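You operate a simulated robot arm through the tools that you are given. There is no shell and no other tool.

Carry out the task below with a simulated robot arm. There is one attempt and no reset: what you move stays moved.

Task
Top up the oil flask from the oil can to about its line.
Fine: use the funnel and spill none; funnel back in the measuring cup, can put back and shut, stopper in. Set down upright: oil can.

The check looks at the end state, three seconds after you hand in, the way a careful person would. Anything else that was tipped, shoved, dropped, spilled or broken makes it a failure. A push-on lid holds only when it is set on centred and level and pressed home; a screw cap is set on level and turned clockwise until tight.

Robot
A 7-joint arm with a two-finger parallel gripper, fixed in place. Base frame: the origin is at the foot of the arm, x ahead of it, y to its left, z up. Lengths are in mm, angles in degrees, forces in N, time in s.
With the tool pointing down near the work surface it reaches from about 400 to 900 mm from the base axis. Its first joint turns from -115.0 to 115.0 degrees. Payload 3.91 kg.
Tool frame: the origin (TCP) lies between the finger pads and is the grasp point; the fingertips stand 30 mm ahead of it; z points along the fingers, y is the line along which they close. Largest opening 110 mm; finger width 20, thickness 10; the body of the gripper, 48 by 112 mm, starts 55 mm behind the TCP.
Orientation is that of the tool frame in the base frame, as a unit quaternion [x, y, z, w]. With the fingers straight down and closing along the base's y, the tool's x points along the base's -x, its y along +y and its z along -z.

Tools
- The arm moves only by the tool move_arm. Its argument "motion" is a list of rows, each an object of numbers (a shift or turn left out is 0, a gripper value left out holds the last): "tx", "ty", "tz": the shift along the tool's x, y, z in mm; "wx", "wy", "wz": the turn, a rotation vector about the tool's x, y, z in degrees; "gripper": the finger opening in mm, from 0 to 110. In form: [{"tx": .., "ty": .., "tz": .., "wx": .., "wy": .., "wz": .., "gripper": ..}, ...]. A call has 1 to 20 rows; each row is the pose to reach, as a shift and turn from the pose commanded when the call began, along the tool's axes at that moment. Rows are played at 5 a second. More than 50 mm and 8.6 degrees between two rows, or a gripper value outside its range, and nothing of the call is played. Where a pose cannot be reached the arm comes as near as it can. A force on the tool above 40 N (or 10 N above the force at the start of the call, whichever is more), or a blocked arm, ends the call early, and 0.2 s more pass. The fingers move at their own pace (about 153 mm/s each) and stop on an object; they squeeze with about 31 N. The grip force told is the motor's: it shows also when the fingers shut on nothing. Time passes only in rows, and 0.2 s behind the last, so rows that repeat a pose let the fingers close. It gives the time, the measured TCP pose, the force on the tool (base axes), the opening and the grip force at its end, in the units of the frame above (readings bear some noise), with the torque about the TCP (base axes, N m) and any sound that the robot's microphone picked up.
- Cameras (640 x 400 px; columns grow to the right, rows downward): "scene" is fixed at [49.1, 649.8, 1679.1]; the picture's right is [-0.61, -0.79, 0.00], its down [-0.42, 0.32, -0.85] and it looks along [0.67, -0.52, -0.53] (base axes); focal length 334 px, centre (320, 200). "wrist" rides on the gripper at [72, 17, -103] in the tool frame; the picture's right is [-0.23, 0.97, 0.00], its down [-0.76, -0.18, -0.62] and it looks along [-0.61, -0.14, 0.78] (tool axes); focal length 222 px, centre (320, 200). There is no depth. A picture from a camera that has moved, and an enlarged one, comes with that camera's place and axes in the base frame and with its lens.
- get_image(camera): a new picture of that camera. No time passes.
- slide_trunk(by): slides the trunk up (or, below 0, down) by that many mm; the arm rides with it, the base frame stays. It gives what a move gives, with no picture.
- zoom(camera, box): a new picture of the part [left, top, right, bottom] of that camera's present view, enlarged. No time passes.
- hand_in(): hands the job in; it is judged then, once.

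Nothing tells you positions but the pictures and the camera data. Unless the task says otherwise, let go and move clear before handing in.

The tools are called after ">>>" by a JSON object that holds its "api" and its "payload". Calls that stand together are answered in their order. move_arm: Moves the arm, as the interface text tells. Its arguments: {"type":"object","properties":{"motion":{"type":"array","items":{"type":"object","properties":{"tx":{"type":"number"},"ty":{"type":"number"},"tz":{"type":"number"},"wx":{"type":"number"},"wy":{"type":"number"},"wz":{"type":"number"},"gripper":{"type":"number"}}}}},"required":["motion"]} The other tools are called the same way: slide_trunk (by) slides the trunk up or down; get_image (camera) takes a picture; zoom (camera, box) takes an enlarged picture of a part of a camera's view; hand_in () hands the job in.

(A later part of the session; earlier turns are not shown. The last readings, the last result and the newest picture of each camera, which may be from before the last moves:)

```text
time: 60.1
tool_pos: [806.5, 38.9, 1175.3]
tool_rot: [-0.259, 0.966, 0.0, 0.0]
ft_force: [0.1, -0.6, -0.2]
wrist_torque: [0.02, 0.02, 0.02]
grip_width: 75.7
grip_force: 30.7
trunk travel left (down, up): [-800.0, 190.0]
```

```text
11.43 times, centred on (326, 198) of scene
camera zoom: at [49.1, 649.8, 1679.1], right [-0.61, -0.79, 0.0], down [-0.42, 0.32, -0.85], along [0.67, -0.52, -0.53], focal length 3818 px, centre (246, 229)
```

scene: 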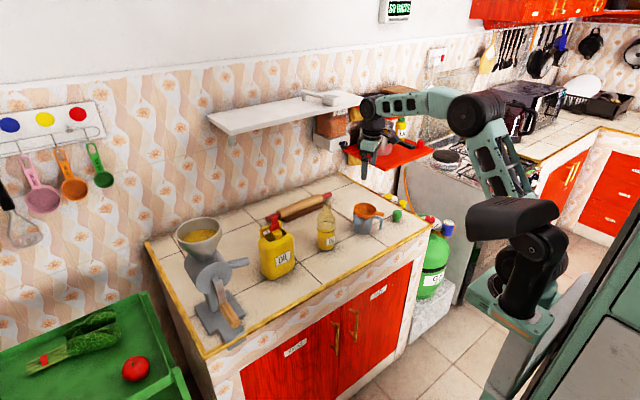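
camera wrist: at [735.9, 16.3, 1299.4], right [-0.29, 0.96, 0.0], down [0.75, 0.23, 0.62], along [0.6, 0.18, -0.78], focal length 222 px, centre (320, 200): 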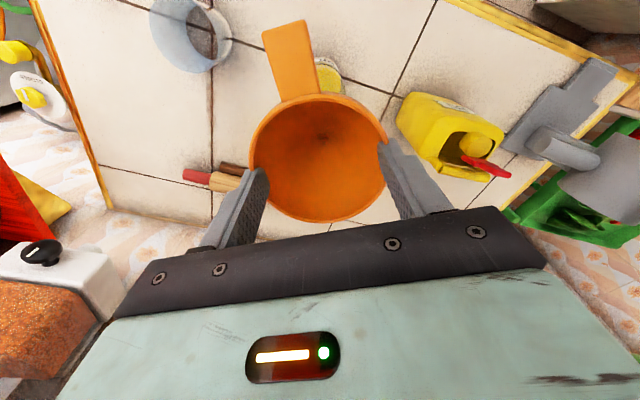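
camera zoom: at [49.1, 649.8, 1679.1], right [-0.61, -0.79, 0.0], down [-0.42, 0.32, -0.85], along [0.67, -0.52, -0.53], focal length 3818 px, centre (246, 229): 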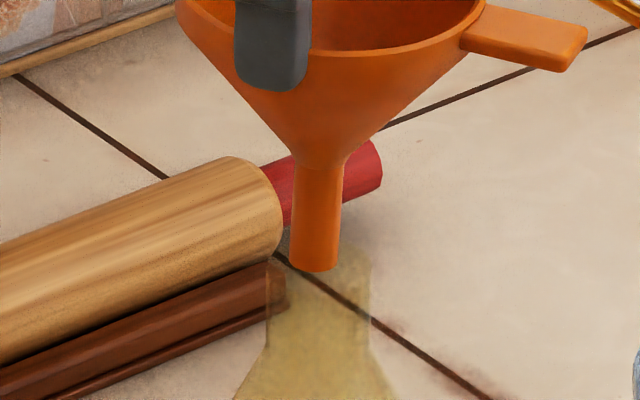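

>>> {"api": "move_arm", "payload": {"motion": [{"tx": 1.3, "ty": -0.5, "tz": 0}, {"tx": 1.3, "ty": -0.5, "tz": 6}, {"tx": 1.3, "ty": -0.5, "tz": 12}, {"tx": 1.3, "ty": -0.5, "tz": 18}, {"tx": 1.3, "ty": -0.5, "tz": 18}]}}

>>> {"api": "zoom", "payload": {"camera": "scene", "box": [309, 180, 344, 215]}}

```text
time: 61.3
tool_pos: [804.3, 38.1, 1157.3]
tool_rot: [-0.259, 0.966, 0.0, 0.0]
ft_force: [0.1, -0.6, -0.4]
wrist_torque: [-0.02, -0.01, 0.02]
grip_width: 75.7
grip_force: 30.8
trunk travel left (down, up): [-800.0, 190.0]
```

```text
11.43 times, centred on (326, 198) of scene
camera zoom: at [49.1, 649.8, 1679.1], right [-0.61, -0.79, 0.0], down [-0.42, 0.32, -0.85], along [0.67, -0.52, -0.53], focal length 3818 px, centre (246, 229)
```

zoom: 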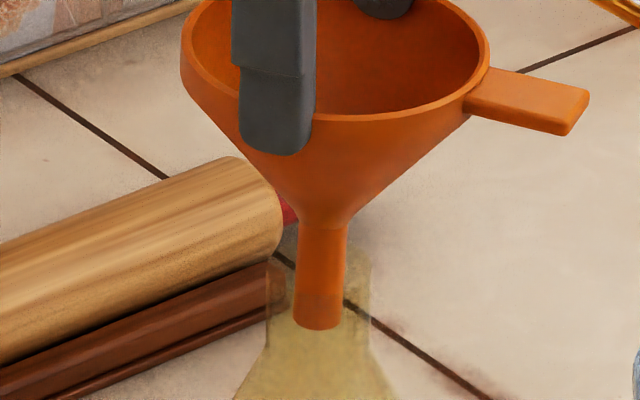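

The tube has entered the neck, centred. I'll keep lowering until the cone seats.

>>> {"api": "move_arm", "payload": {"motion": [{"tz": 4}, {"tz": 8}, {"tz": 11}, {"tz": 14}, {"tz": 14}]}}

>>> {"api": "zoom", "payload": {"camera": "scene", "box": [309, 180, 344, 215]}}

```text
time: 62.5
tool_pos: [805.7, 38.1, 1140.9]
tool_rot: [-0.259, 0.966, 0.0, -0.001]
ft_force: [0.3, 0.1, -0.1]
wrist_torque: [0.01, 0.02, 0.02]
grip_width: 75.9
grip_force: 31.0
trunk travel left (down, up): [-800.0, 190.0]
```

```text
11.43 times, centred on (326, 198) of scene
camera zoom: at [49.1, 649.8, 1679.1], right [-0.61, -0.79, 0.0], down [-0.42, 0.32, -0.85], along [0.67, -0.52, -0.53], focal length 3818 px, centre (246, 229)
```

zoom: 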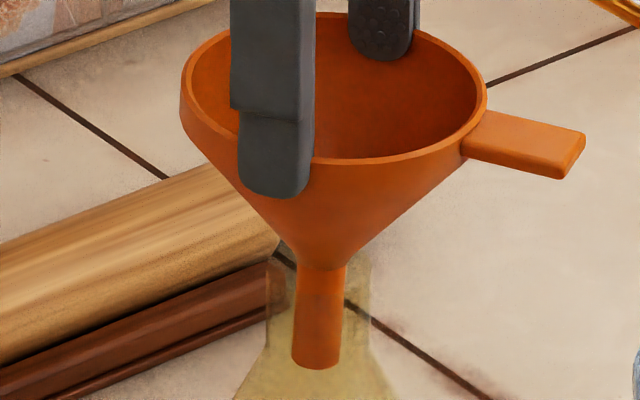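

>>> {"api": "move_arm", "payload": {"motion": [{"tz": 2}, {"tz": 4}, {"tz": 5}, {"tz": 5}]}}

>>> {"api": "zoom", "payload": {"camera": "scene", "box": [309, 180, 344, 215]}}

```text
time: 63.5
tool_pos: [805.0, 39.1, 1138.5]
tool_rot: [-0.258, 0.966, 0.001, 0.0]
ft_force: [0.4, 0.8, 1.8]
wrist_torque: [0.05, -0.04, 0.0]
grip_width: 75.9
grip_force: 31.2
trunk travel left (down, up): [-800.0, 190.0]
```

```text
11.43 times, centred on (326, 198) of scene
camera zoom: at [49.1, 649.8, 1679.1], right [-0.61, -0.79, 0.0], down [-0.42, 0.32, -0.85], along [0.67, -0.52, -0.53], focal length 3818 px, centre (246, 229)
```

zoom: 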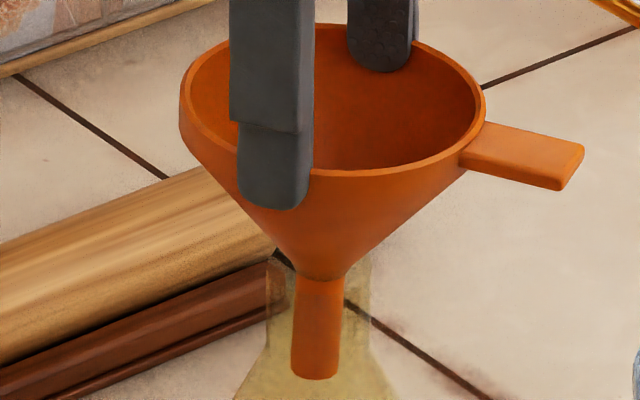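

>>> {"api": "move_arm", "payload": {"motion": [{"tz": 1}, {"tz": 2}, {"tz": 2}]}}

>>> {"api": "zoom", "payload": {"camera": "scene", "box": [309, 180, 344, 215]}}

```text
time: 64.3
tool_pos: [804.4, 38.0, 1137.5]
tool_rot: [-0.258, 0.966, 0.0, 0.002]
ft_force: [0.8, 0.3, 14.5]
wrist_torque: [0.14, -0.02, 0.01]
grip_width: 75.6
grip_force: 31.0
trunk travel left (down, up): [-800.0, 190.0]
```

```text
11.43 times, centred on (326, 198) of scene
camera zoom: at [49.1, 649.8, 1679.1], right [-0.61, -0.79, 0.0], down [-0.42, 0.32, -0.85], along [0.67, -0.52, -0.53], focal length 3818 px, centre (246, 229)
```

zoom: 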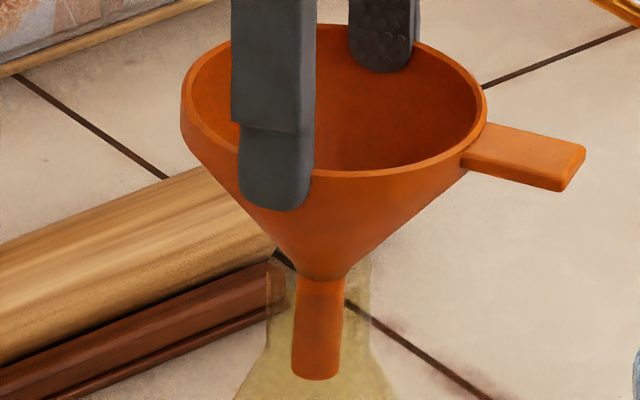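

Seated (14 N). I'll relax the push, open the fingers gently and check it stays put.

>>> {"api": "move_arm", "payload": {"motion": [{"tz": -1.5}, {"tz": -1.5, "gripper": 80}, {"tz": -1.5, "gripper": 88}, {"tz": -1.5, "gripper": 100}, {"tz": -1.5, "gripper": 109}, {"tz": -1.5, "gripper": 109}]}}

>>> {"api": "zoom", "payload": {"camera": "scene", "box": [306, 175, 346, 225]}}

>>> {"api": "get_image", "payload": {"camera": "wrist"}}

```text
time: 65.7
tool_pos: [804.7, 38.4, 1137.5]
tool_rot: [-0.258, 0.966, 0.0, -0.001]
ft_force: [-0.5, -1.0, 0.3]
wrist_torque: [-0.01, -0.03, -0.02]
grip_width: 109.3
grip_force: 0.0
trunk travel left (down, up): [-800.0, 190.0]
```

```text
8.00 times, centred on (326, 200) of scene
camera zoom: at [49.1, 649.8, 1679.1], right [-0.61, -0.79, 0.0], down [-0.42, 0.32, -0.85], along [0.67, -0.52, -0.53], focal length 2673 px, centre (272, 200)
```

zoom: 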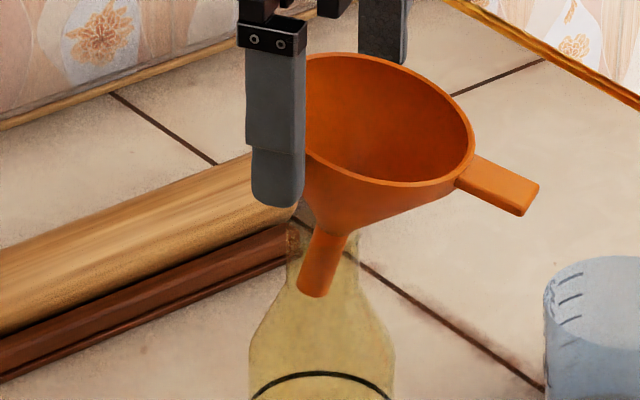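

```text
taken
camera wrist: at [733.1, 16.4, 1240.7], right [-0.29, 0.96, 0.0], down [0.75, 0.23, 0.62], along [0.6, 0.18, -0.78], focal length 222 px, centre (320, 200)
```

wrist: 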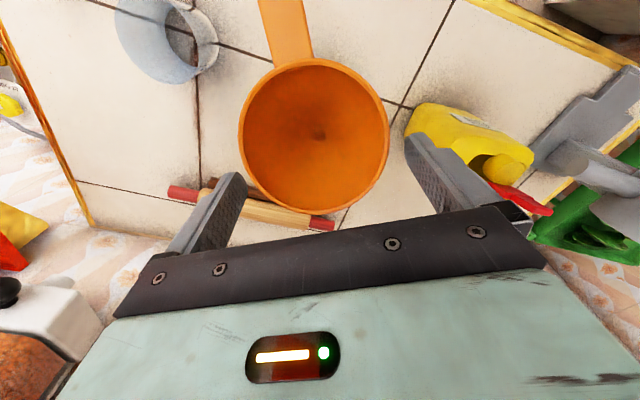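

The funnel leaned ~15° toward its tab when released (it's still in the neck). I'll lift clear and look, then try to seat it level by pressing gently on its high side.

>>> {"api": "move_arm", "payload": {"motion": [{"tz": -15}, {"tz": -30}, {"tz": -45}, {"tz": -45}]}}

>>> {"api": "zoom", "payload": {"camera": "scene", "box": [306, 175, 346, 225]}}

>>> {"api": "zoom", "payload": {"camera": "wrist", "box": [200, 30, 440, 215]}}

```text
time: 66.7
tool_pos: [804.0, 36.3, 1183.4]
tool_rot: [-0.259, 0.966, 0.0, 0.0]
ft_force: [-0.2, 0.1, -0.1]
wrist_torque: [0.0, 0.02, -0.03]
grip_width: 108.8
grip_force: 0.0
trunk travel left (down, up): [-800.0, 190.0]
```

```text
8.00 times, centred on (326, 200) of scene
camera zoom: at [49.1, 649.8, 1679.1], right [-0.61, -0.79, 0.0], down [-0.42, 0.32, -0.85], along [0.67, -0.52, -0.53], focal length 2673 px, centre (272, 200)
```

zoom: 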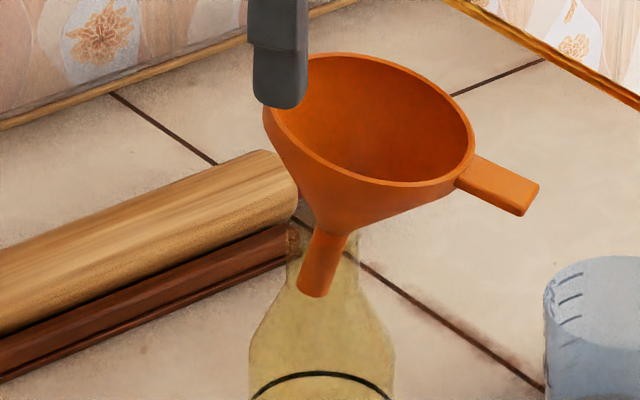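

```text
2.16 times, centred on (320, 122) of wrist
camera zoom: at [732.4, 15.9, 1286.5], right [-0.29, 0.96, 0.0], down [0.75, 0.23, 0.62], along [0.6, 0.18, -0.78], focal length 480 px, centre (320, 368)
```

zoom: 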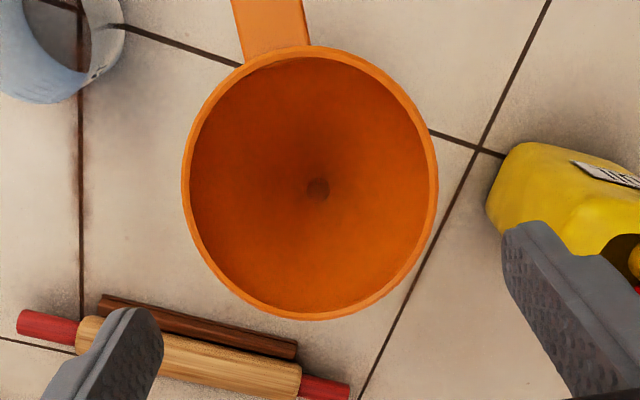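

The tilt is about 23°, more than I'd like for pouring. I'll close the fingers and press gently on the high side of the rim, opposite the tab, to seat it level.

>>> {"api": "move_arm", "payload": {"motion": [{"gripper": 60}, {"gripper": 0, "tx": -12, "ty": -1}, {"gripper": 0, "tx": -25, "ty": -2}, {"gripper": 0, "tx": -25, "ty": -2, "tz": 10}, {"gripper": 0, "tx": -25, "ty": -2, "tz": 20}, {"gripper": 0, "tx": -25, "ty": -2, "tz": 20}]}}

>>> {"api": "zoom", "payload": {"camera": "scene", "box": [306, 175, 346, 225]}}

>>> {"api": "zoom", "payload": {"camera": "wrist", "box": [200, 30, 440, 215]}}

```text
time: 68.1
tool_pos: [826.6, 47.3, 1162.6]
tool_rot: [-0.258, 0.966, 0.0, 0.001]
ft_force: [0.1, -1.4, -0.4]
wrist_torque: [-0.03, -0.03, -0.04]
grip_width: 0.2
grip_force: 31.3
trunk travel left (down, up): [-800.0, 190.0]
```

```text
8.00 times, centred on (326, 200) of scene
camera zoom: at [49.1, 649.8, 1679.1], right [-0.61, -0.79, 0.0], down [-0.42, 0.32, -0.85], along [0.67, -0.52, -0.53], focal length 2673 px, centre (272, 200)
```

zoom: 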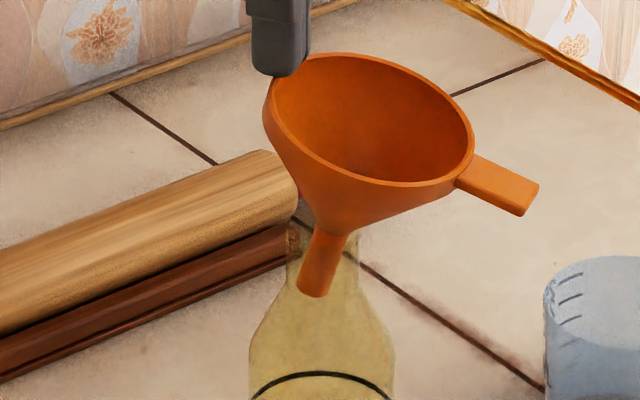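

```text
2.16 times, centred on (320, 122) of wrist
camera zoom: at [755.8, 26.1, 1265.1], right [-0.29, 0.96, 0.0], down [0.75, 0.23, 0.62], along [0.6, 0.18, -0.78], focal length 480 px, centre (320, 368)
```

zoom: 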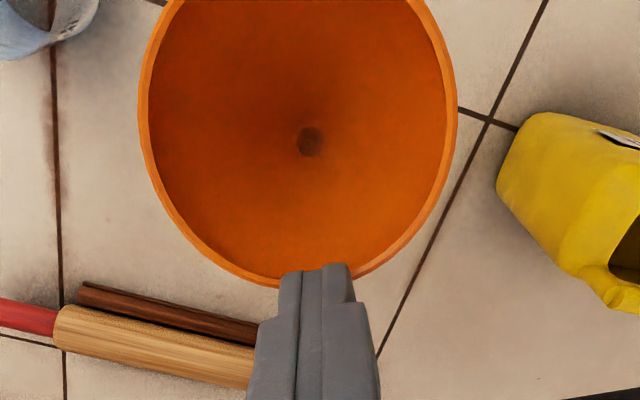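

The fingertips are just above the high rim. Lowering in small steps.

>>> {"api": "move_arm", "payload": {"motion": [{"tz": 4}, {"tz": 7}, {"tz": 10}, {"tz": 13}, {"tz": 13}]}}

>>> {"api": "zoom", "payload": {"camera": "scene", "box": [306, 175, 346, 225]}}

```text
time: 69.3
tool_pos: [828.1, 49.5, 1151.7]
tool_rot: [-0.258, 0.966, 0.0, 0.001]
ft_force: [1.0, 1.1, 9.1]
wrist_torque: [-0.01, 0.0, 0.03]
grip_width: 0.0
grip_force: 31.3
trunk travel left (down, up): [-800.0, 190.0]
```

```text
8.00 times, centred on (326, 200) of scene
camera zoom: at [49.1, 649.8, 1679.1], right [-0.61, -0.79, 0.0], down [-0.42, 0.32, -0.85], along [0.67, -0.52, -0.53], focal length 2673 px, centre (272, 200)
```

zoom: 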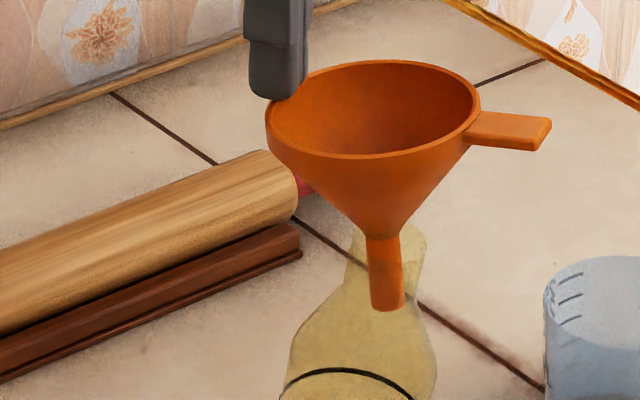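

The flask itself is shifting under the push — I'll back off upward immediately.

>>> {"api": "move_arm", "payload": {"motion": [{"tz": -3}, {"tz": -6}, {"tz": -10}, {"tz": -15}, {"tz": -20}]}}

>>> {"api": "zoom", "payload": {"camera": "scene", "box": [300, 175, 360, 250]}}

>>> {"api": "get_image", "payload": {"camera": "wrist"}}

```text
time: 70.5
tool_pos: [826.6, 48.6, 1170.5]
tool_rot: [-0.258, 0.966, 0.0, 0.0]
ft_force: [-0.3, -0.7, -0.3]
wrist_torque: [-0.01, 0.01, -0.02]
grip_width: 0.0
grip_force: 31.0
trunk travel left (down, up): [-800.0, 190.0]
```

```text
5.33 times, centred on (330, 212) of scene
camera zoom: at [49.1, 649.8, 1679.1], right [-0.61, -0.79, 0.0], down [-0.42, 0.32, -0.85], along [0.67, -0.52, -0.53], focal length 1782 px, centre (267, 133)
```

zoom: 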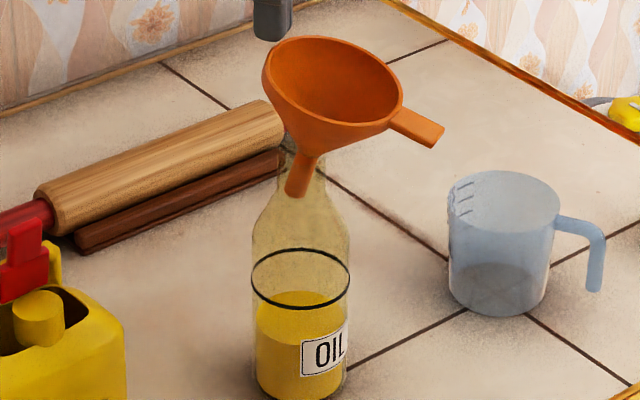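

```text
taken
camera wrist: at [754.7, 26.6, 1272.7], right [-0.29, 0.96, 0.0], down [0.75, 0.23, 0.62], along [0.6, 0.18, -0.78], focal length 222 px, centre (320, 200)
```

wrist: 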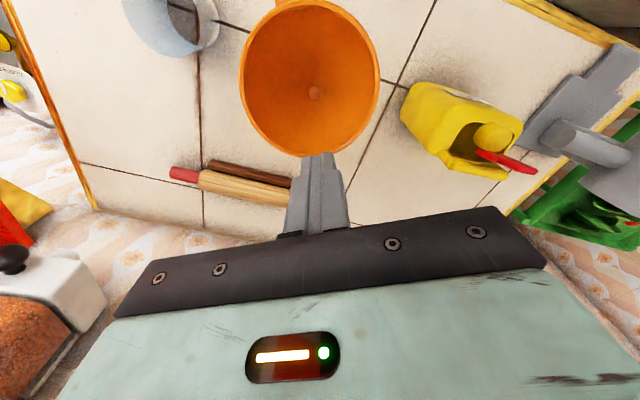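

The flask settled back upright in place; the funnel's lean is its natural resting pose in the neck, so I'll leave it and aim the stream at its actual mouth centre (~791, 28). Now let me measure the can more exactly.

>>> {"api": "zoom", "payload": {"camera": "wrist", "box": [380, 60, 560, 200]}}

>>> {"api": "zoom", "payload": {"camera": "scene", "box": [245, 200, 315, 290]}}

```text
2.86 times, centred on (470, 130) of wrist
camera zoom: at [754.7, 26.6, 1272.7], right [-0.29, 0.96, 0.0], down [0.75, 0.23, 0.62], along [0.6, 0.18, -0.78], focal length 635 px, centre (-109, 400)
```

zoom: 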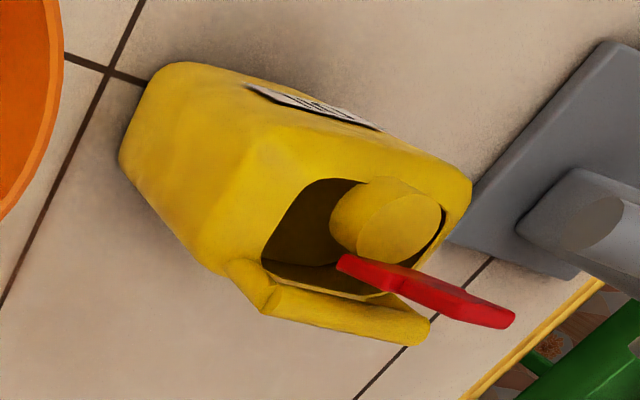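

```text
4.44 times, centred on (280, 245) of scene
camera zoom: at [49.1, 649.8, 1679.1], right [-0.61, -0.79, 0.0], down [-0.42, 0.32, -0.85], along [0.67, -0.52, -0.53], focal length 1485 px, centre (498, 0)
```

zoom: 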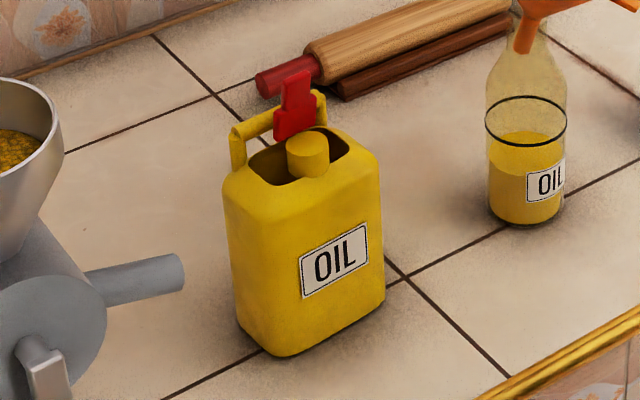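

The can is ~102 mm wide (y≈197–300) with a ~3° yaw and ~65 mm deep. I'll grip its sides from the front with the tool horizontal. First retreat and rotate the wrist so the camera ends up on top.

>>> {"api": "move_arm", "payload": {"motion": [{"tz": -15, "gripper": 0}, {"tz": -30, "tx": 10, "ty": 15}, {"tz": -30, "tx": 30, "ty": 50}, {"tz": -30, "tx": 50, "ty": 85}, {"tz": -30, "tx": 70, "ty": 120}, {"tz": -30, "tx": 90, "ty": 150}, {"tz": -30, "tx": 111, "ty": 179, "gripper": 110}, {"tz": -30, "tx": 111, "ty": 179}]}}

>>> {"api": "move_arm", "payload": {"motion": [{"wz": -8}, {"wz": -16}, {"wz": -24}, {"wz": -32}, {"wz": -40}, {"wz": -48}, {"wz": -56}, {"wz": -64}, {"wz": -72}, {"wz": -80}, {"wz": -88}, {"wz": -96}, {"wz": -104}, {"wz": -112}, {"wz": -120}, {"wz": -128}, {"wz": -136}, {"wz": -144}, {"wz": -150}, {"wz": -150}]}}

>>> {"api": "get_image", "payload": {"camera": "wrist"}}

>>> {"api": "get_image", "payload": {"camera": "scene"}}

```text
time: 72.3
tool_pos: [638.3, 148.5, 1200.2]
tool_rot: [-0.259, 0.966, 0.0, 0.0]
ft_force: [0.5, 0.1, 0.1]
wrist_torque: [-0.01, -0.03, 0.03]
grip_width: 109.9
grip_force: 0.1
trunk travel left (down, up): [-800.0, 190.0]
```

```text
time: 76.5
tool_pos: [640.6, 148.0, 1199.2]
tool_rot: [1.0, 0.001, 0.0, 0.001]
ft_force: [0.1, 0.2, -0.6]
wrist_torque: [-0.02, -0.01, 0.01]
grip_width: 110.2
grip_force: 0.1
trunk travel left (down, up): [-800.0, 190.0]
```

```text
taken
camera wrist: at [713.9, 131.6, 1302.5], right [-0.23, -0.97, 0.0], down [-0.76, 0.18, 0.62], along [-0.61, 0.14, -0.78], focal length 222 px, centre (320, 200)
```

wrist: 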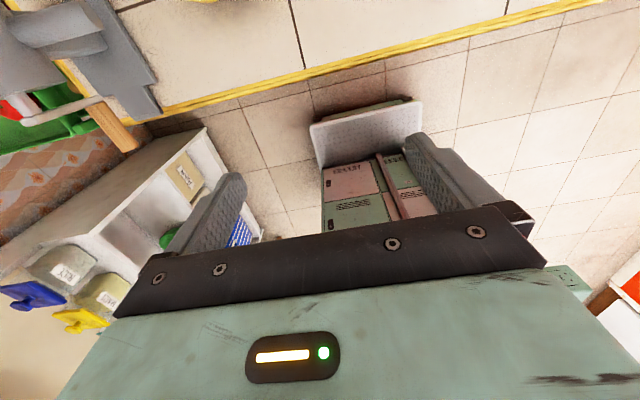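

```text
taken
```

scene: 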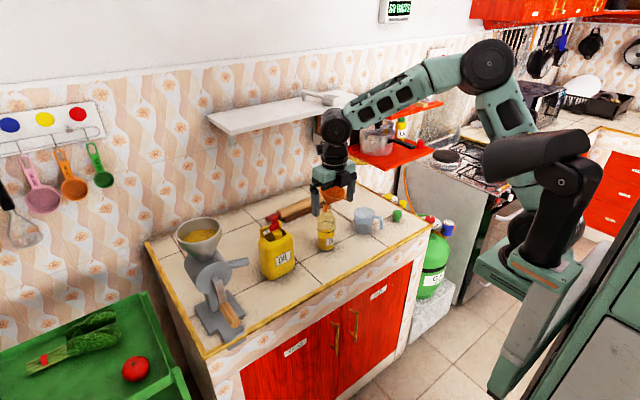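

The wrist rotated fine. Now pitch the tool to horizontal (camera on top).

>>> {"api": "move_arm", "payload": {"motion": [{"wy": 8}, {"wy": 16}, {"wy": 24}, {"wy": 32}, {"wy": 40}, {"wy": 48}, {"wy": 56}, {"wy": 64}, {"wy": 72}, {"wy": 80}, {"wy": 88}, {"wy": 90}, {"wy": 90}]}}

>>> {"api": "get_image", "payload": {"camera": "wrist"}}

>>> {"api": "get_image", "payload": {"camera": "scene"}}

```text
time: 79.3
tool_pos: [640.8, 147.5, 1199.2]
tool_rot: [0.706, -0.001, 0.708, 0.0]
ft_force: [0.4, -0.3, 0.6]
wrist_torque: [0.04, 0.01, 0.0]
grip_width: 109.9
grip_force: 0.0
trunk travel left (down, up): [-800.0, 190.0]
```

```text
taken
camera wrist: at [536.9, 130.8, 1271.3], right [0.0, -0.97, -0.23], down [-0.62, 0.18, -0.76], along [0.78, 0.14, -0.61], focal length 222 px, centre (320, 200)
```

wrist: 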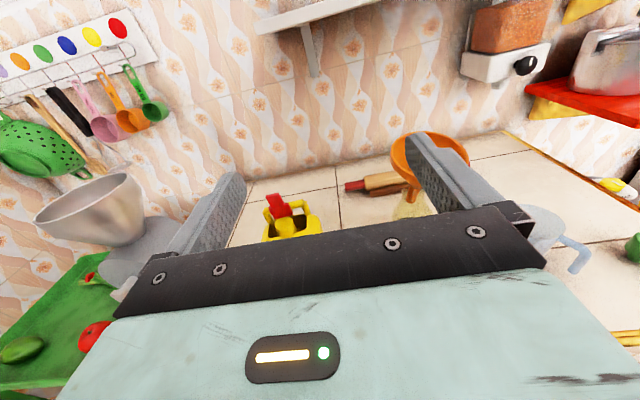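

```text
taken
```

scene: 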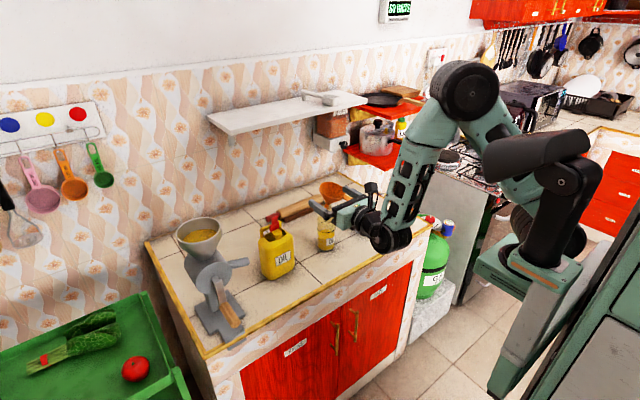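

>>> {"api": "move_arm", "payload": {"motion": [{"ty": -25, "tz": 5, "tx": -20}, {"ty": -50, "tz": 10, "tx": -50}, {"ty": -75, "tz": 20, "tx": -85}, {"ty": -92, "tz": 30, "tx": -120}, {"ty": -96, "tz": 40, "tx": -160}, {"ty": -96, "tz": 49, "tx": -200}, {"ty": -96, "tz": 49, "tx": -230}, {"ty": -96, "tz": 49, "tx": -254}, {"ty": -96, "tz": 49, "tx": -254}]}}

>>> {"api": "get_image", "payload": {"camera": "wrist"}}

>>> {"api": "get_image", "payload": {"camera": "scene"}}

```text
time: 81.3
tool_pos: [687.6, 244.4, 944.9]
tool_rot: [0.707, 0.0, 0.707, 0.0]
ft_force: [-0.6, -0.1, -0.9]
wrist_torque: [0.01, -0.02, -0.01]
grip_width: 110.0
grip_force: 0.0
trunk travel left (down, up): [-800.0, 190.0]
```

```text
taken
camera wrist: at [585.1, 226.6, 1017.4], right [0.0, -0.97, -0.23], down [-0.62, 0.18, -0.76], along [0.78, 0.14, -0.61], focal length 222 px, centre (320, 200)
```

wrist: 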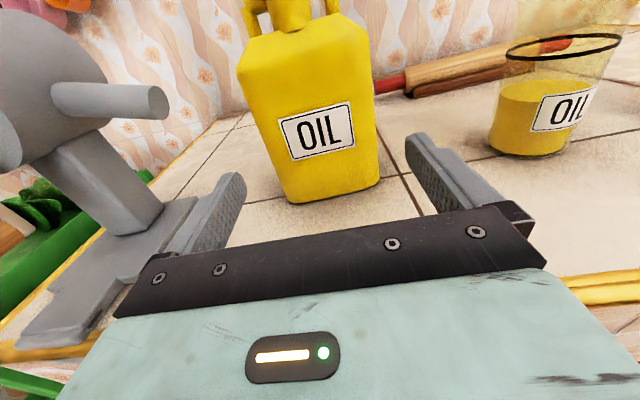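

```text
taken
```

scene: 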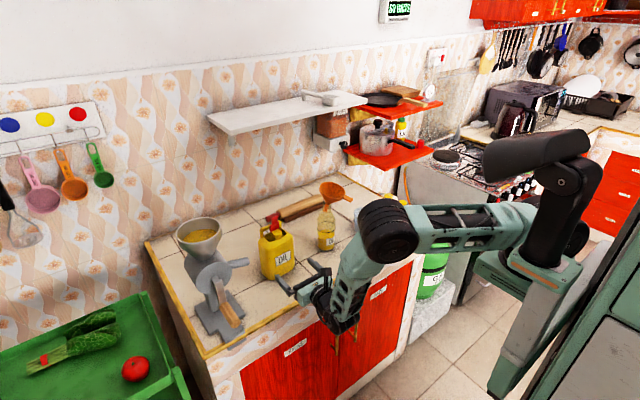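

>>> {"api": "zoom", "payload": {"camera": "wrist", "box": [220, 0, 440, 210]}}

```text
1.90 times, centred on (330, 105) of wrist
camera zoom: at [585.1, 226.6, 1017.4], right [0.0, -0.97, -0.23], down [-0.62, 0.18, -0.76], along [0.78, 0.14, -0.61], focal length 423 px, centre (301, 381)
```

zoom: 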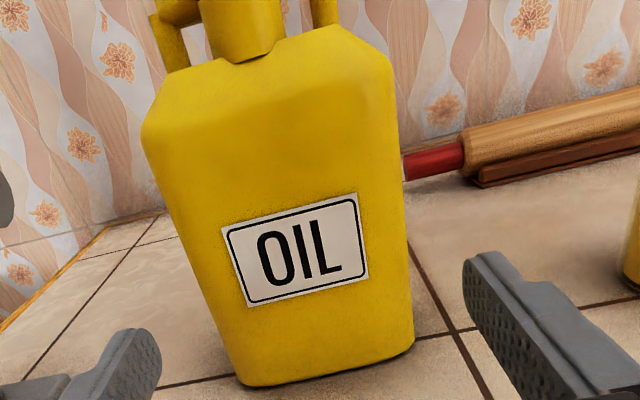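

Its width is about 107 mm, too tight for the 110 mm opening from the front. Better plan: grip across the 65 mm depth (front/back faces) coming from the upper right with the hand tilted ~20°, which also lets me pour sideways so the open lid isn't affected. I'll back off and reorient.

>>> {"api": "move_arm", "payload": {"motion": [{"tz": -25}, {"tz": -50}, {"tz": -60, "tx": 40}, {"tz": -60, "tx": 85}, {"tz": -60, "tx": 130}, {"tz": -60, "tx": 175}, {"tz": -60, "tx": 220}, {"tz": -60, "tx": 255}, {"tz": -60, "tx": 255}]}}

>>> {"api": "move_arm", "payload": {"motion": [{"wy": -8}, {"wy": -16}, {"wy": -24}, {"wy": -32}, {"wy": -40}, {"wy": -48}, {"wy": -56}, {"wy": -64}, {"wy": -72}, {"wy": -80}, {"wy": -88}, {"wy": -90}, {"wy": -90}]}}

>>> {"api": "move_arm", "payload": {"motion": [{"wz": 8}, {"wz": 16}, {"wz": 24}, {"wz": 32}, {"wz": 40}, {"wz": 48}, {"wz": 56}, {"wz": 64}, {"wz": 72}, {"wz": 80}, {"wz": 87}, {"wz": 87}]}}

```text
time: 83.3
tool_pos: [632.5, 242.8, 1195.9]
tool_rot: [0.707, 0.0, 0.707, 0.004]
ft_force: [0.6, 0.0, -0.4]
wrist_torque: [0.02, -0.03, 0.02]
grip_width: 110.1
grip_force: 0.0
trunk travel left (down, up): [-800.0, 190.0]
```

```text
time: 86.1
tool_pos: [631.5, 244.7, 1201.4]
tool_rot: [1.0, 0.0, 0.0, 0.0]
ft_force: [0.8, 0.5, -0.4]
wrist_torque: [-0.01, -0.03, 0.01]
grip_width: 109.9
grip_force: 0.0
trunk travel left (down, up): [-800.0, 190.0]
```

```text
time: 88.7
tool_pos: [629.4, 243.2, 1200.6]
tool_rot: [0.725, -0.689, 0.0, -0.001]
ft_force: [0.2, 0.2, -0.8]
wrist_torque: [0.01, 0.0, 0.01]
grip_width: 110.2
grip_force: 0.1
trunk travel left (down, up): [-800.0, 190.0]
```

>>> {"api": "move_arm", "payload": {"motion": [{"tx": 7, "ty": -36, "tz": 0}, {"tx": 14, "ty": -72, "tz": 5}, {"tx": 21, "ty": -108, "tz": 15}, {"tx": 28, "ty": -144, "tz": 30}, {"tx": 35, "ty": -180, "tz": 45}, {"tx": 35, "ty": -180, "tz": 45, "wy": -7}, {"tx": 35, "ty": -180, "tz": 45, "wy": -14}, {"tx": 35, "ty": -180, "tz": 45, "wy": -20}, {"tx": 35, "ty": -180, "tz": 45, "wy": -20}]}}

>>> {"api": "get_image", "payload": {"camera": "wrist"}}

>>> {"api": "get_image", "payload": {"camera": "scene"}}

```text
time: 90.7
tool_pos: [811.6, 218.5, 1154.4]
tool_rot: [0.714, -0.678, -0.127, -0.121]
ft_force: [-0.2, 1.1, 0.1]
wrist_torque: [0.02, -0.02, -0.01]
grip_width: 110.1
grip_force: 0.1
trunk travel left (down, up): [-800.0, 190.0]
```

```text
taken
camera wrist: at [800.4, 114.4, 1226.8], right [-0.98, 0.16, 0.08], down [0.15, 0.51, 0.85], along [0.1, 0.84, -0.53], focal length 222 px, centre (320, 200)
```

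wrist: 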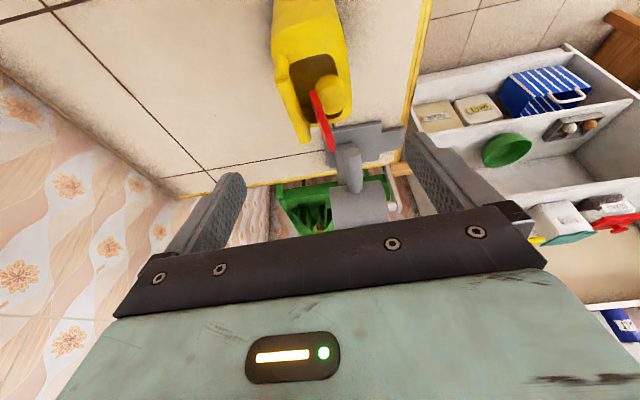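

```text
taken
```

scene: 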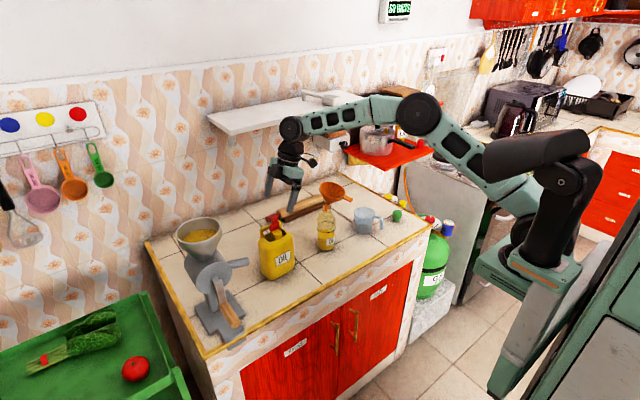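

The hand is tilted and over the can's right side. I'll descend vertically in stages, watching the lid clearance.

>>> {"api": "move_arm", "payload": {"motion": [{"tx": 10.4, "tz": 28.2}, {"tx": 20.7, "tz": 56.3}, {"tx": 31.1, "tz": 84.5}, {"tx": 38, "tz": 103.3}, {"tx": 38, "tz": 103.3}]}}

>>> {"api": "get_image", "payload": {"camera": "wrist"}}

>>> {"api": "zoom", "payload": {"camera": "scene", "box": [230, 130, 370, 280]}}

```text
time: 91.9
tool_pos: [812.2, 218.8, 1043.7]
tool_rot: [0.714, -0.678, -0.126, -0.12]
ft_force: [0.4, -0.7, -1.0]
wrist_torque: [-0.01, 0.0, 0.01]
grip_width: 110.0
grip_force: 0.1
trunk travel left (down, up): [-800.0, 190.0]
```

```text
taken
camera wrist: at [801.4, 114.2, 1115.6], right [-0.98, 0.16, 0.08], down [0.15, 0.51, 0.85], along [0.1, 0.84, -0.53], focal length 222 px, centre (320, 200)
```

wrist: 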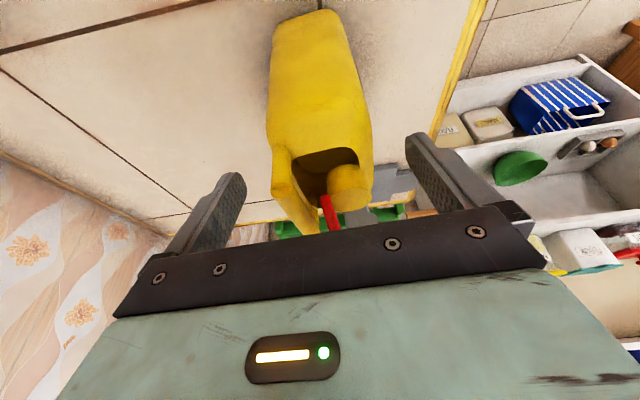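

```text
2.67 times, centred on (300, 205) of scene
camera zoom: at [49.1, 649.8, 1679.1], right [-0.61, -0.79, 0.0], down [-0.42, 0.32, -0.85], along [0.67, -0.52, -0.53], focal length 891 px, centre (373, 187)
```

zoom: 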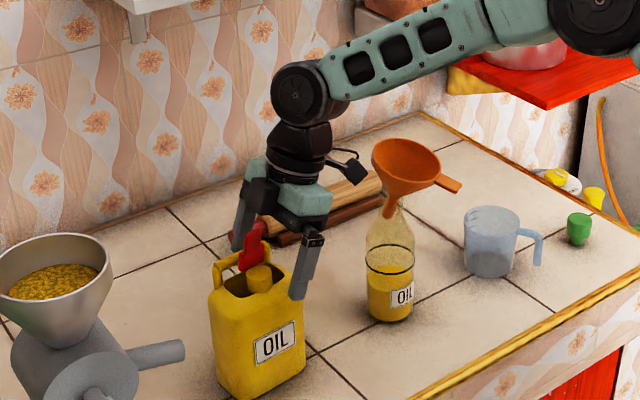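

>>> {"api": "zoom", "payload": {"camera": "wrist", "box": [220, 0, 440, 210]}}

```text
1.90 times, centred on (330, 105) of wrist
camera zoom: at [801.4, 114.2, 1115.6], right [-0.98, 0.16, 0.08], down [0.15, 0.51, 0.85], along [0.1, 0.84, -0.53], focal length 423 px, centre (301, 381)
```

zoom: 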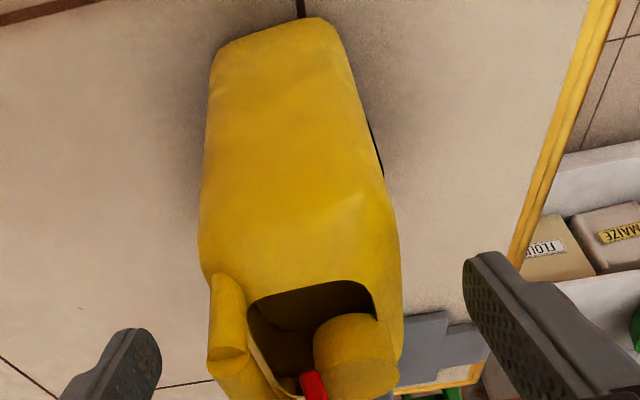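

The can is centred between the fingers (depth ~65 mm). I'll descend ~66 mm more, keeping a few mm above the can's top with the palm, then close on the front/back faces.

>>> {"api": "move_arm", "payload": {"motion": [{"tx": 8, "tz": 21.7}, {"tx": 15, "tz": 40.8}, {"tx": 20, "tz": 54.3}, {"tx": 23, "tz": 62.6}, {"tx": 23, "tz": 62.6}]}}

>>> {"api": "get_image", "payload": {"camera": "wrist"}}

>>> {"api": "zoom", "payload": {"camera": "scene", "box": [240, 170, 340, 280]}}

```text
time: 92.5
tool_pos: [814.8, 220.7, 1021.7]
tool_rot: [0.713, -0.678, -0.124, -0.13]
ft_force: [-3.0, -5.9, 20.4]
wrist_torque: [0.81, -0.06, 0.14]
grip_width: 110.0
grip_force: 0.0
trunk travel left (down, up): [-800.0, 190.0]
stopped in row 2: the force on the tool passed its limit at 55 N (the readings are from after the stop); the commanded pose is now the measured one
```

```text
taken
camera wrist: at [802.4, 115.0, 1092.1], right [-0.98, 0.17, 0.06], down [0.14, 0.5, 0.86], along [0.11, 0.85, -0.51], focal length 222 px, centre (320, 200)
```

wrist: 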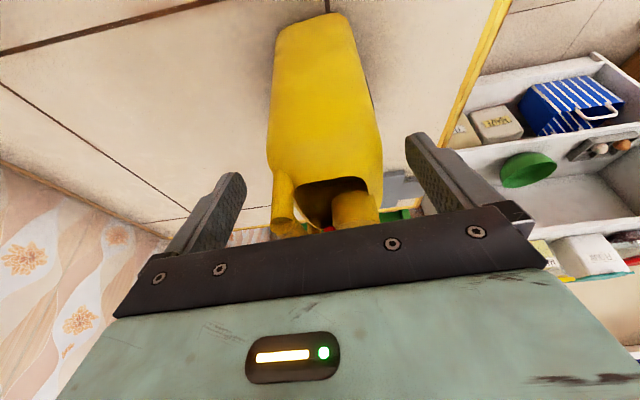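

```text
3.64 times, centred on (290, 225) of scene
camera zoom: at [49.1, 649.8, 1679.1], right [-0.61, -0.79, 0.0], down [-0.42, 0.32, -0.85], along [0.67, -0.52, -0.53], focal length 1215 px, centre (429, 109)
```

zoom: 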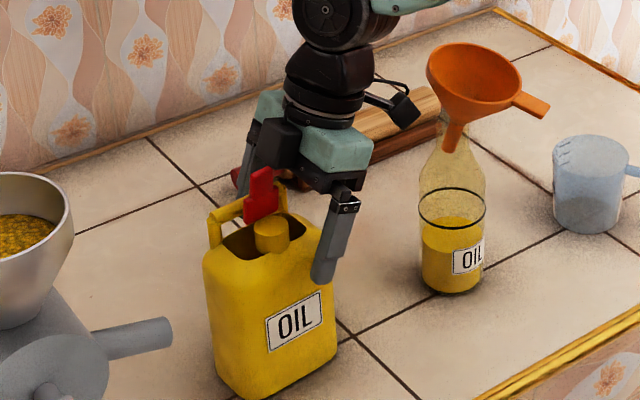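

Contact: a black housing on the hand's left side is touching the open lid. I'll back straight up.

>>> {"api": "move_arm", "payload": {"motion": [{"tx": -2, "tz": -5}, {"tx": -5, "tz": -14}, {"tx": -10, "tz": -28}, {"tx": -18, "tz": -50}, {"tx": -18, "tz": -50}]}}

>>> {"api": "zoom", "payload": {"camera": "scene", "box": [240, 170, 340, 280]}}

>>> {"api": "zoom", "payload": {"camera": "wrist", "box": [220, 0, 440, 210]}}

```text
time: 93.7
tool_pos: [815.6, 215.2, 1070.3]
tool_rot: [0.713, -0.678, -0.124, -0.128]
ft_force: [0.3, 0.1, -0.5]
wrist_torque: [0.02, -0.01, -0.02]
grip_width: 110.2
grip_force: 0.1
trunk travel left (down, up): [-800.0, 190.0]
```

```text
3.64 times, centred on (290, 225) of scene
camera zoom: at [49.1, 649.8, 1679.1], right [-0.61, -0.79, 0.0], down [-0.42, 0.32, -0.85], along [0.67, -0.52, -0.53], focal length 1215 px, centre (429, 109)
```

zoom: 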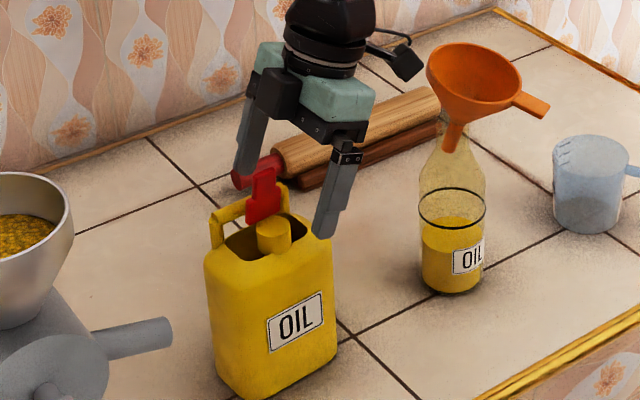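

```text
1.90 times, centred on (330, 105) of wrist
camera zoom: at [802.2, 111.5, 1140.8], right [-0.98, 0.17, 0.07], down [0.14, 0.5, 0.85], along [0.11, 0.85, -0.52], focal length 423 px, centre (301, 381)
```

zoom: 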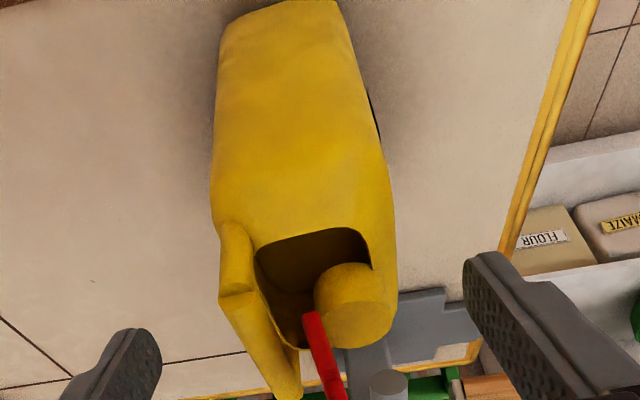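

The lid is fine. Since the hand's housing conflicts with the open lid, I'll use a two-step approach: grip the round neck from above, twist the can 90° in place, then grip its 65 mm depth horizontally from the front for pouring. First raise and straighten the hand.

>>> {"api": "move_arm", "payload": {"motion": [{"tx": -14, "tz": -38}, {"tx": -28, "tz": -75}, {"tx": -40, "tz": -110}, {"tx": -40, "tz": -110, "wy": 7}, {"tx": -40, "tz": -110, "wy": 14}, {"tx": -40, "tz": -110, "wy": 20.5}, {"tx": -40, "tz": -110, "wy": 20.5}]}}

>>> {"api": "move_arm", "payload": {"motion": [{"wz": 8, "gripper": 60}, {"wz": 16}, {"wz": 24}, {"wz": 32}, {"wz": 40}, {"wz": 48}, {"wz": 56}, {"wz": 64}, {"wz": 72}, {"wz": 80}, {"wz": 88}, {"wz": 90}, {"wz": 90}]}}

>>> {"api": "get_image", "payload": {"camera": "wrist"}}

```text
time: 95.3
tool_pos: [812.9, 218.4, 1187.4]
tool_rot: [0.724, -0.69, 0.004, -0.005]
ft_force: [-1.4, -0.5, -0.4]
wrist_torque: [0.0, 0.03, 0.0]
grip_width: 110.0
grip_force: 0.1
trunk travel left (down, up): [-800.0, 190.0]
```

```text
time: 98.1
tool_pos: [812.9, 218.0, 1188.7]
tool_rot: [-0.023, 1.0, 0.001, 0.006]
ft_force: [0.1, 0.4, 0.2]
wrist_torque: [-0.03, 0.02, -0.01]
grip_width: 60.0
grip_force: 0.1
trunk travel left (down, up): [-800.0, 190.0]
```

```text
taken
camera wrist: at [738.4, 231.6, 1290.2], right [0.18, 0.98, 0.01], down [0.76, -0.14, 0.63], along [0.62, -0.11, -0.77], focal length 222 px, centre (320, 200)
```

wrist: 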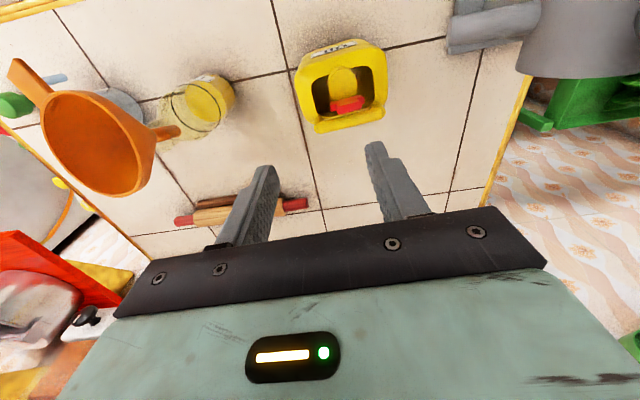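

>>> {"api": "zoom", "payload": {"camera": "wrist", "box": [280, 30, 400, 140]}}

```text
3.64 times, centred on (340, 85) of wrist
camera zoom: at [738.4, 231.6, 1290.2], right [0.18, 0.98, 0.01], down [0.76, -0.14, 0.63], along [0.62, -0.11, -0.77], focal length 808 px, centre (247, 618)
```

zoom: 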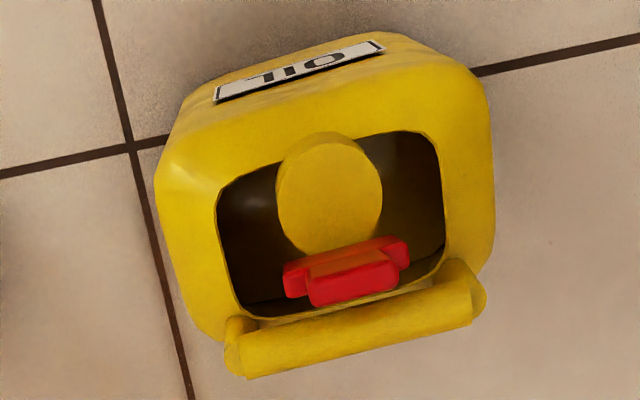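

>>> {"api": "move_arm", "payload": {"motion": [{"tx": 8, "ty": 10, "tz": 10, "wy": 0.7}, {"tx": 16, "ty": 20, "tz": 30, "wy": 0.7}, {"tx": 24.3, "ty": 29.2, "tz": 60, "wy": 0.7}, {"tx": 24.3, "ty": 29.2, "tz": 85, "wy": 0.7}, {"tx": 24.3, "ty": 29.2, "tz": 85, "wy": 0.7}]}}

>>> {"api": "zoom", "payload": {"camera": "wrist", "box": [230, 60, 410, 210]}}

>>> {"api": "zoom", "payload": {"camera": "scene", "box": [240, 180, 330, 260]}}

```text
time: 99.3
tool_pos: [792.0, 247.2, 1101.2]
tool_rot: [-0.024, 1.0, 0.001, 0.0]
ft_force: [-0.1, -0.7, -0.4]
wrist_torque: [0.0, 0.01, -0.02]
grip_width: 60.0
grip_force: 0.0
trunk travel left (down, up): [-800.0, 190.0]
```

```text
2.67 times, centred on (320, 135) of wrist
camera zoom: at [717.7, 259.8, 1204.4], right [0.18, 0.98, 0.0], down [0.77, -0.14, 0.62], along [0.61, -0.11, -0.78], focal length 592 px, centre (320, 373)
```

zoom: 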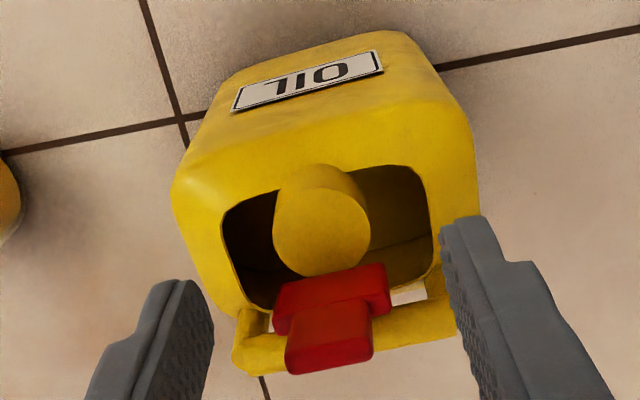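

```text
5.00 times, centred on (285, 220) of scene
camera zoom: at [49.1, 649.8, 1679.1], right [-0.61, -0.79, 0.0], down [-0.42, 0.32, -0.85], along [0.67, -0.52, -0.53], focal length 1670 px, centre (495, 100)
```

zoom: 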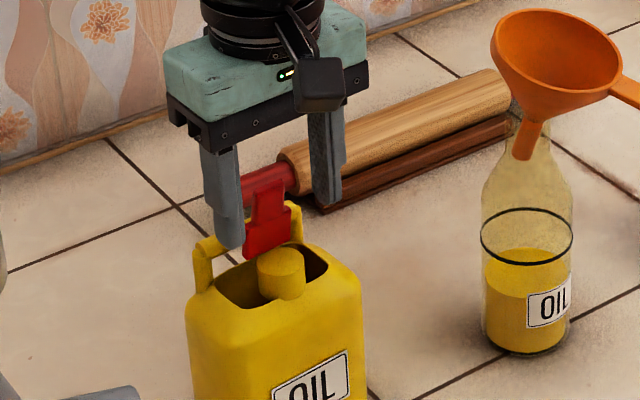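

Neck at (795.5, 246) and the fingers straddle it well. Lowering 51 mm and gripping the neck.

>>> {"api": "move_arm", "payload": {"motion": [{"tz": 15}, {"tz": 30}, {"tz": 42}, {"tz": 50}, {"tz": 50}]}}

>>> {"api": "zoom", "payload": {"camera": "wrist", "box": [230, 60, 410, 210]}}

>>> {"api": "zoom", "payload": {"camera": "scene", "box": [240, 190, 330, 270]}}

```text
time: 100.5
tool_pos: [789.8, 247.1, 1053.2]
tool_rot: [-0.024, 1.0, 0.001, 0.0]
ft_force: [0.5, -0.6, -0.5]
wrist_torque: [0.0, 0.05, 0.0]
grip_width: 59.9
grip_force: 0.1
trunk travel left (down, up): [-800.0, 190.0]
```

```text
2.67 times, centred on (320, 135) of wrist
camera zoom: at [715.1, 260.1, 1155.8], right [0.18, 0.98, 0.0], down [0.77, -0.14, 0.62], along [0.61, -0.11, -0.78], focal length 592 px, centre (320, 373)
```

zoom: 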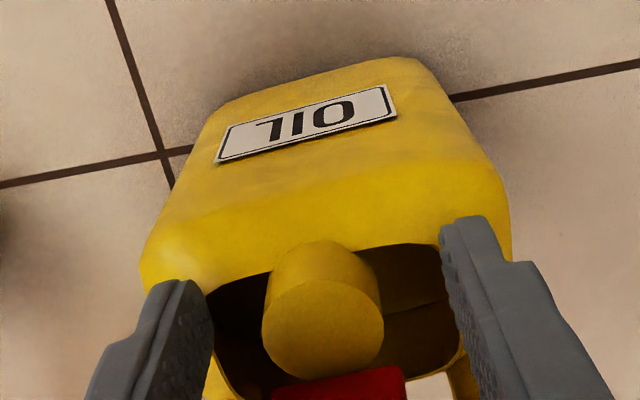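

```text
5.00 times, centred on (285, 230) of scene
camera zoom: at [49.1, 649.8, 1679.1], right [-0.61, -0.79, 0.0], down [-0.42, 0.32, -0.85], along [0.67, -0.52, -0.53], focal length 1670 px, centre (495, 50)
```

zoom: 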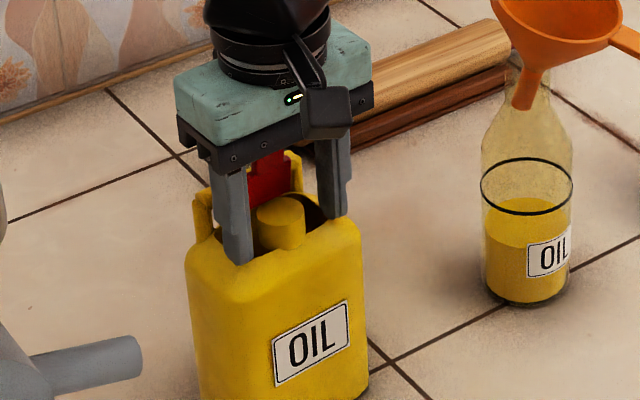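

>>> {"api": "move_arm", "payload": {"motion": [{"gripper": 45}, {"gripper": 34}, {"gripper": 26}, {"gripper": 20}, {"gripper": 20}]}}

>>> {"api": "zoom", "payload": {"camera": "wrist", "box": [230, 60, 410, 210]}}

```text
time: 101.7
tool_pos: [788.2, 246.5, 1053.2]
tool_rot: [-0.025, 1.0, 0.0, 0.001]
ft_force: [0.4, -2.2, 1.0]
wrist_torque: [-0.3, -0.16, -0.11]
grip_width: 29.4
grip_force: 31.3
trunk travel left (down, up): [-800.0, 190.0]
```

```text
2.67 times, centred on (320, 135) of wrist
camera zoom: at [715.2, 259.8, 1155.9], right [0.18, 0.98, 0.0], down [0.77, -0.14, 0.62], along [0.61, -0.11, -0.78], focal length 592 px, centre (320, 373)
```

zoom: 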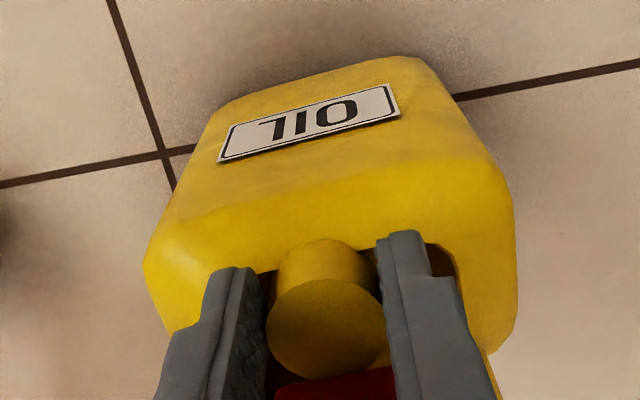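

Gripped on the neck (29.4 mm). I'll lift a few mm to unload the base and check how it hangs.

>>> {"api": "move_arm", "payload": {"motion": [{"tz": -2}, {"tz": -4}, {"tz": -6}, {"tz": -6}]}}

>>> {"api": "zoom", "payload": {"camera": "scene", "box": [240, 200, 330, 280]}}

```text
time: 102.7
tool_pos: [788.7, 247.2, 1056.9]
tool_rot: [-0.025, 1.0, 0.001, 0.0]
ft_force: [0.7, 0.3, -5.7]
wrist_torque: [-0.07, 0.12, 0.0]
grip_width: 29.4
grip_force: 31.5
trunk travel left (down, up): [-800.0, 190.0]
```

```text
5.00 times, centred on (285, 240) of scene
camera zoom: at [49.1, 649.8, 1679.1], right [-0.61, -0.79, 0.0], down [-0.42, 0.32, -0.85], along [0.67, -0.52, -0.53], focal length 1670 px, centre (495, 0)
```

zoom: 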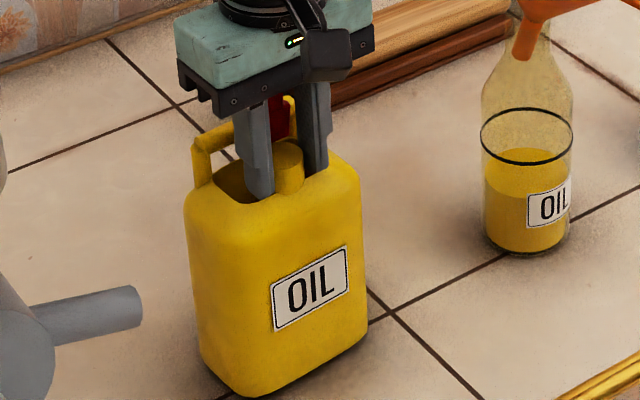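

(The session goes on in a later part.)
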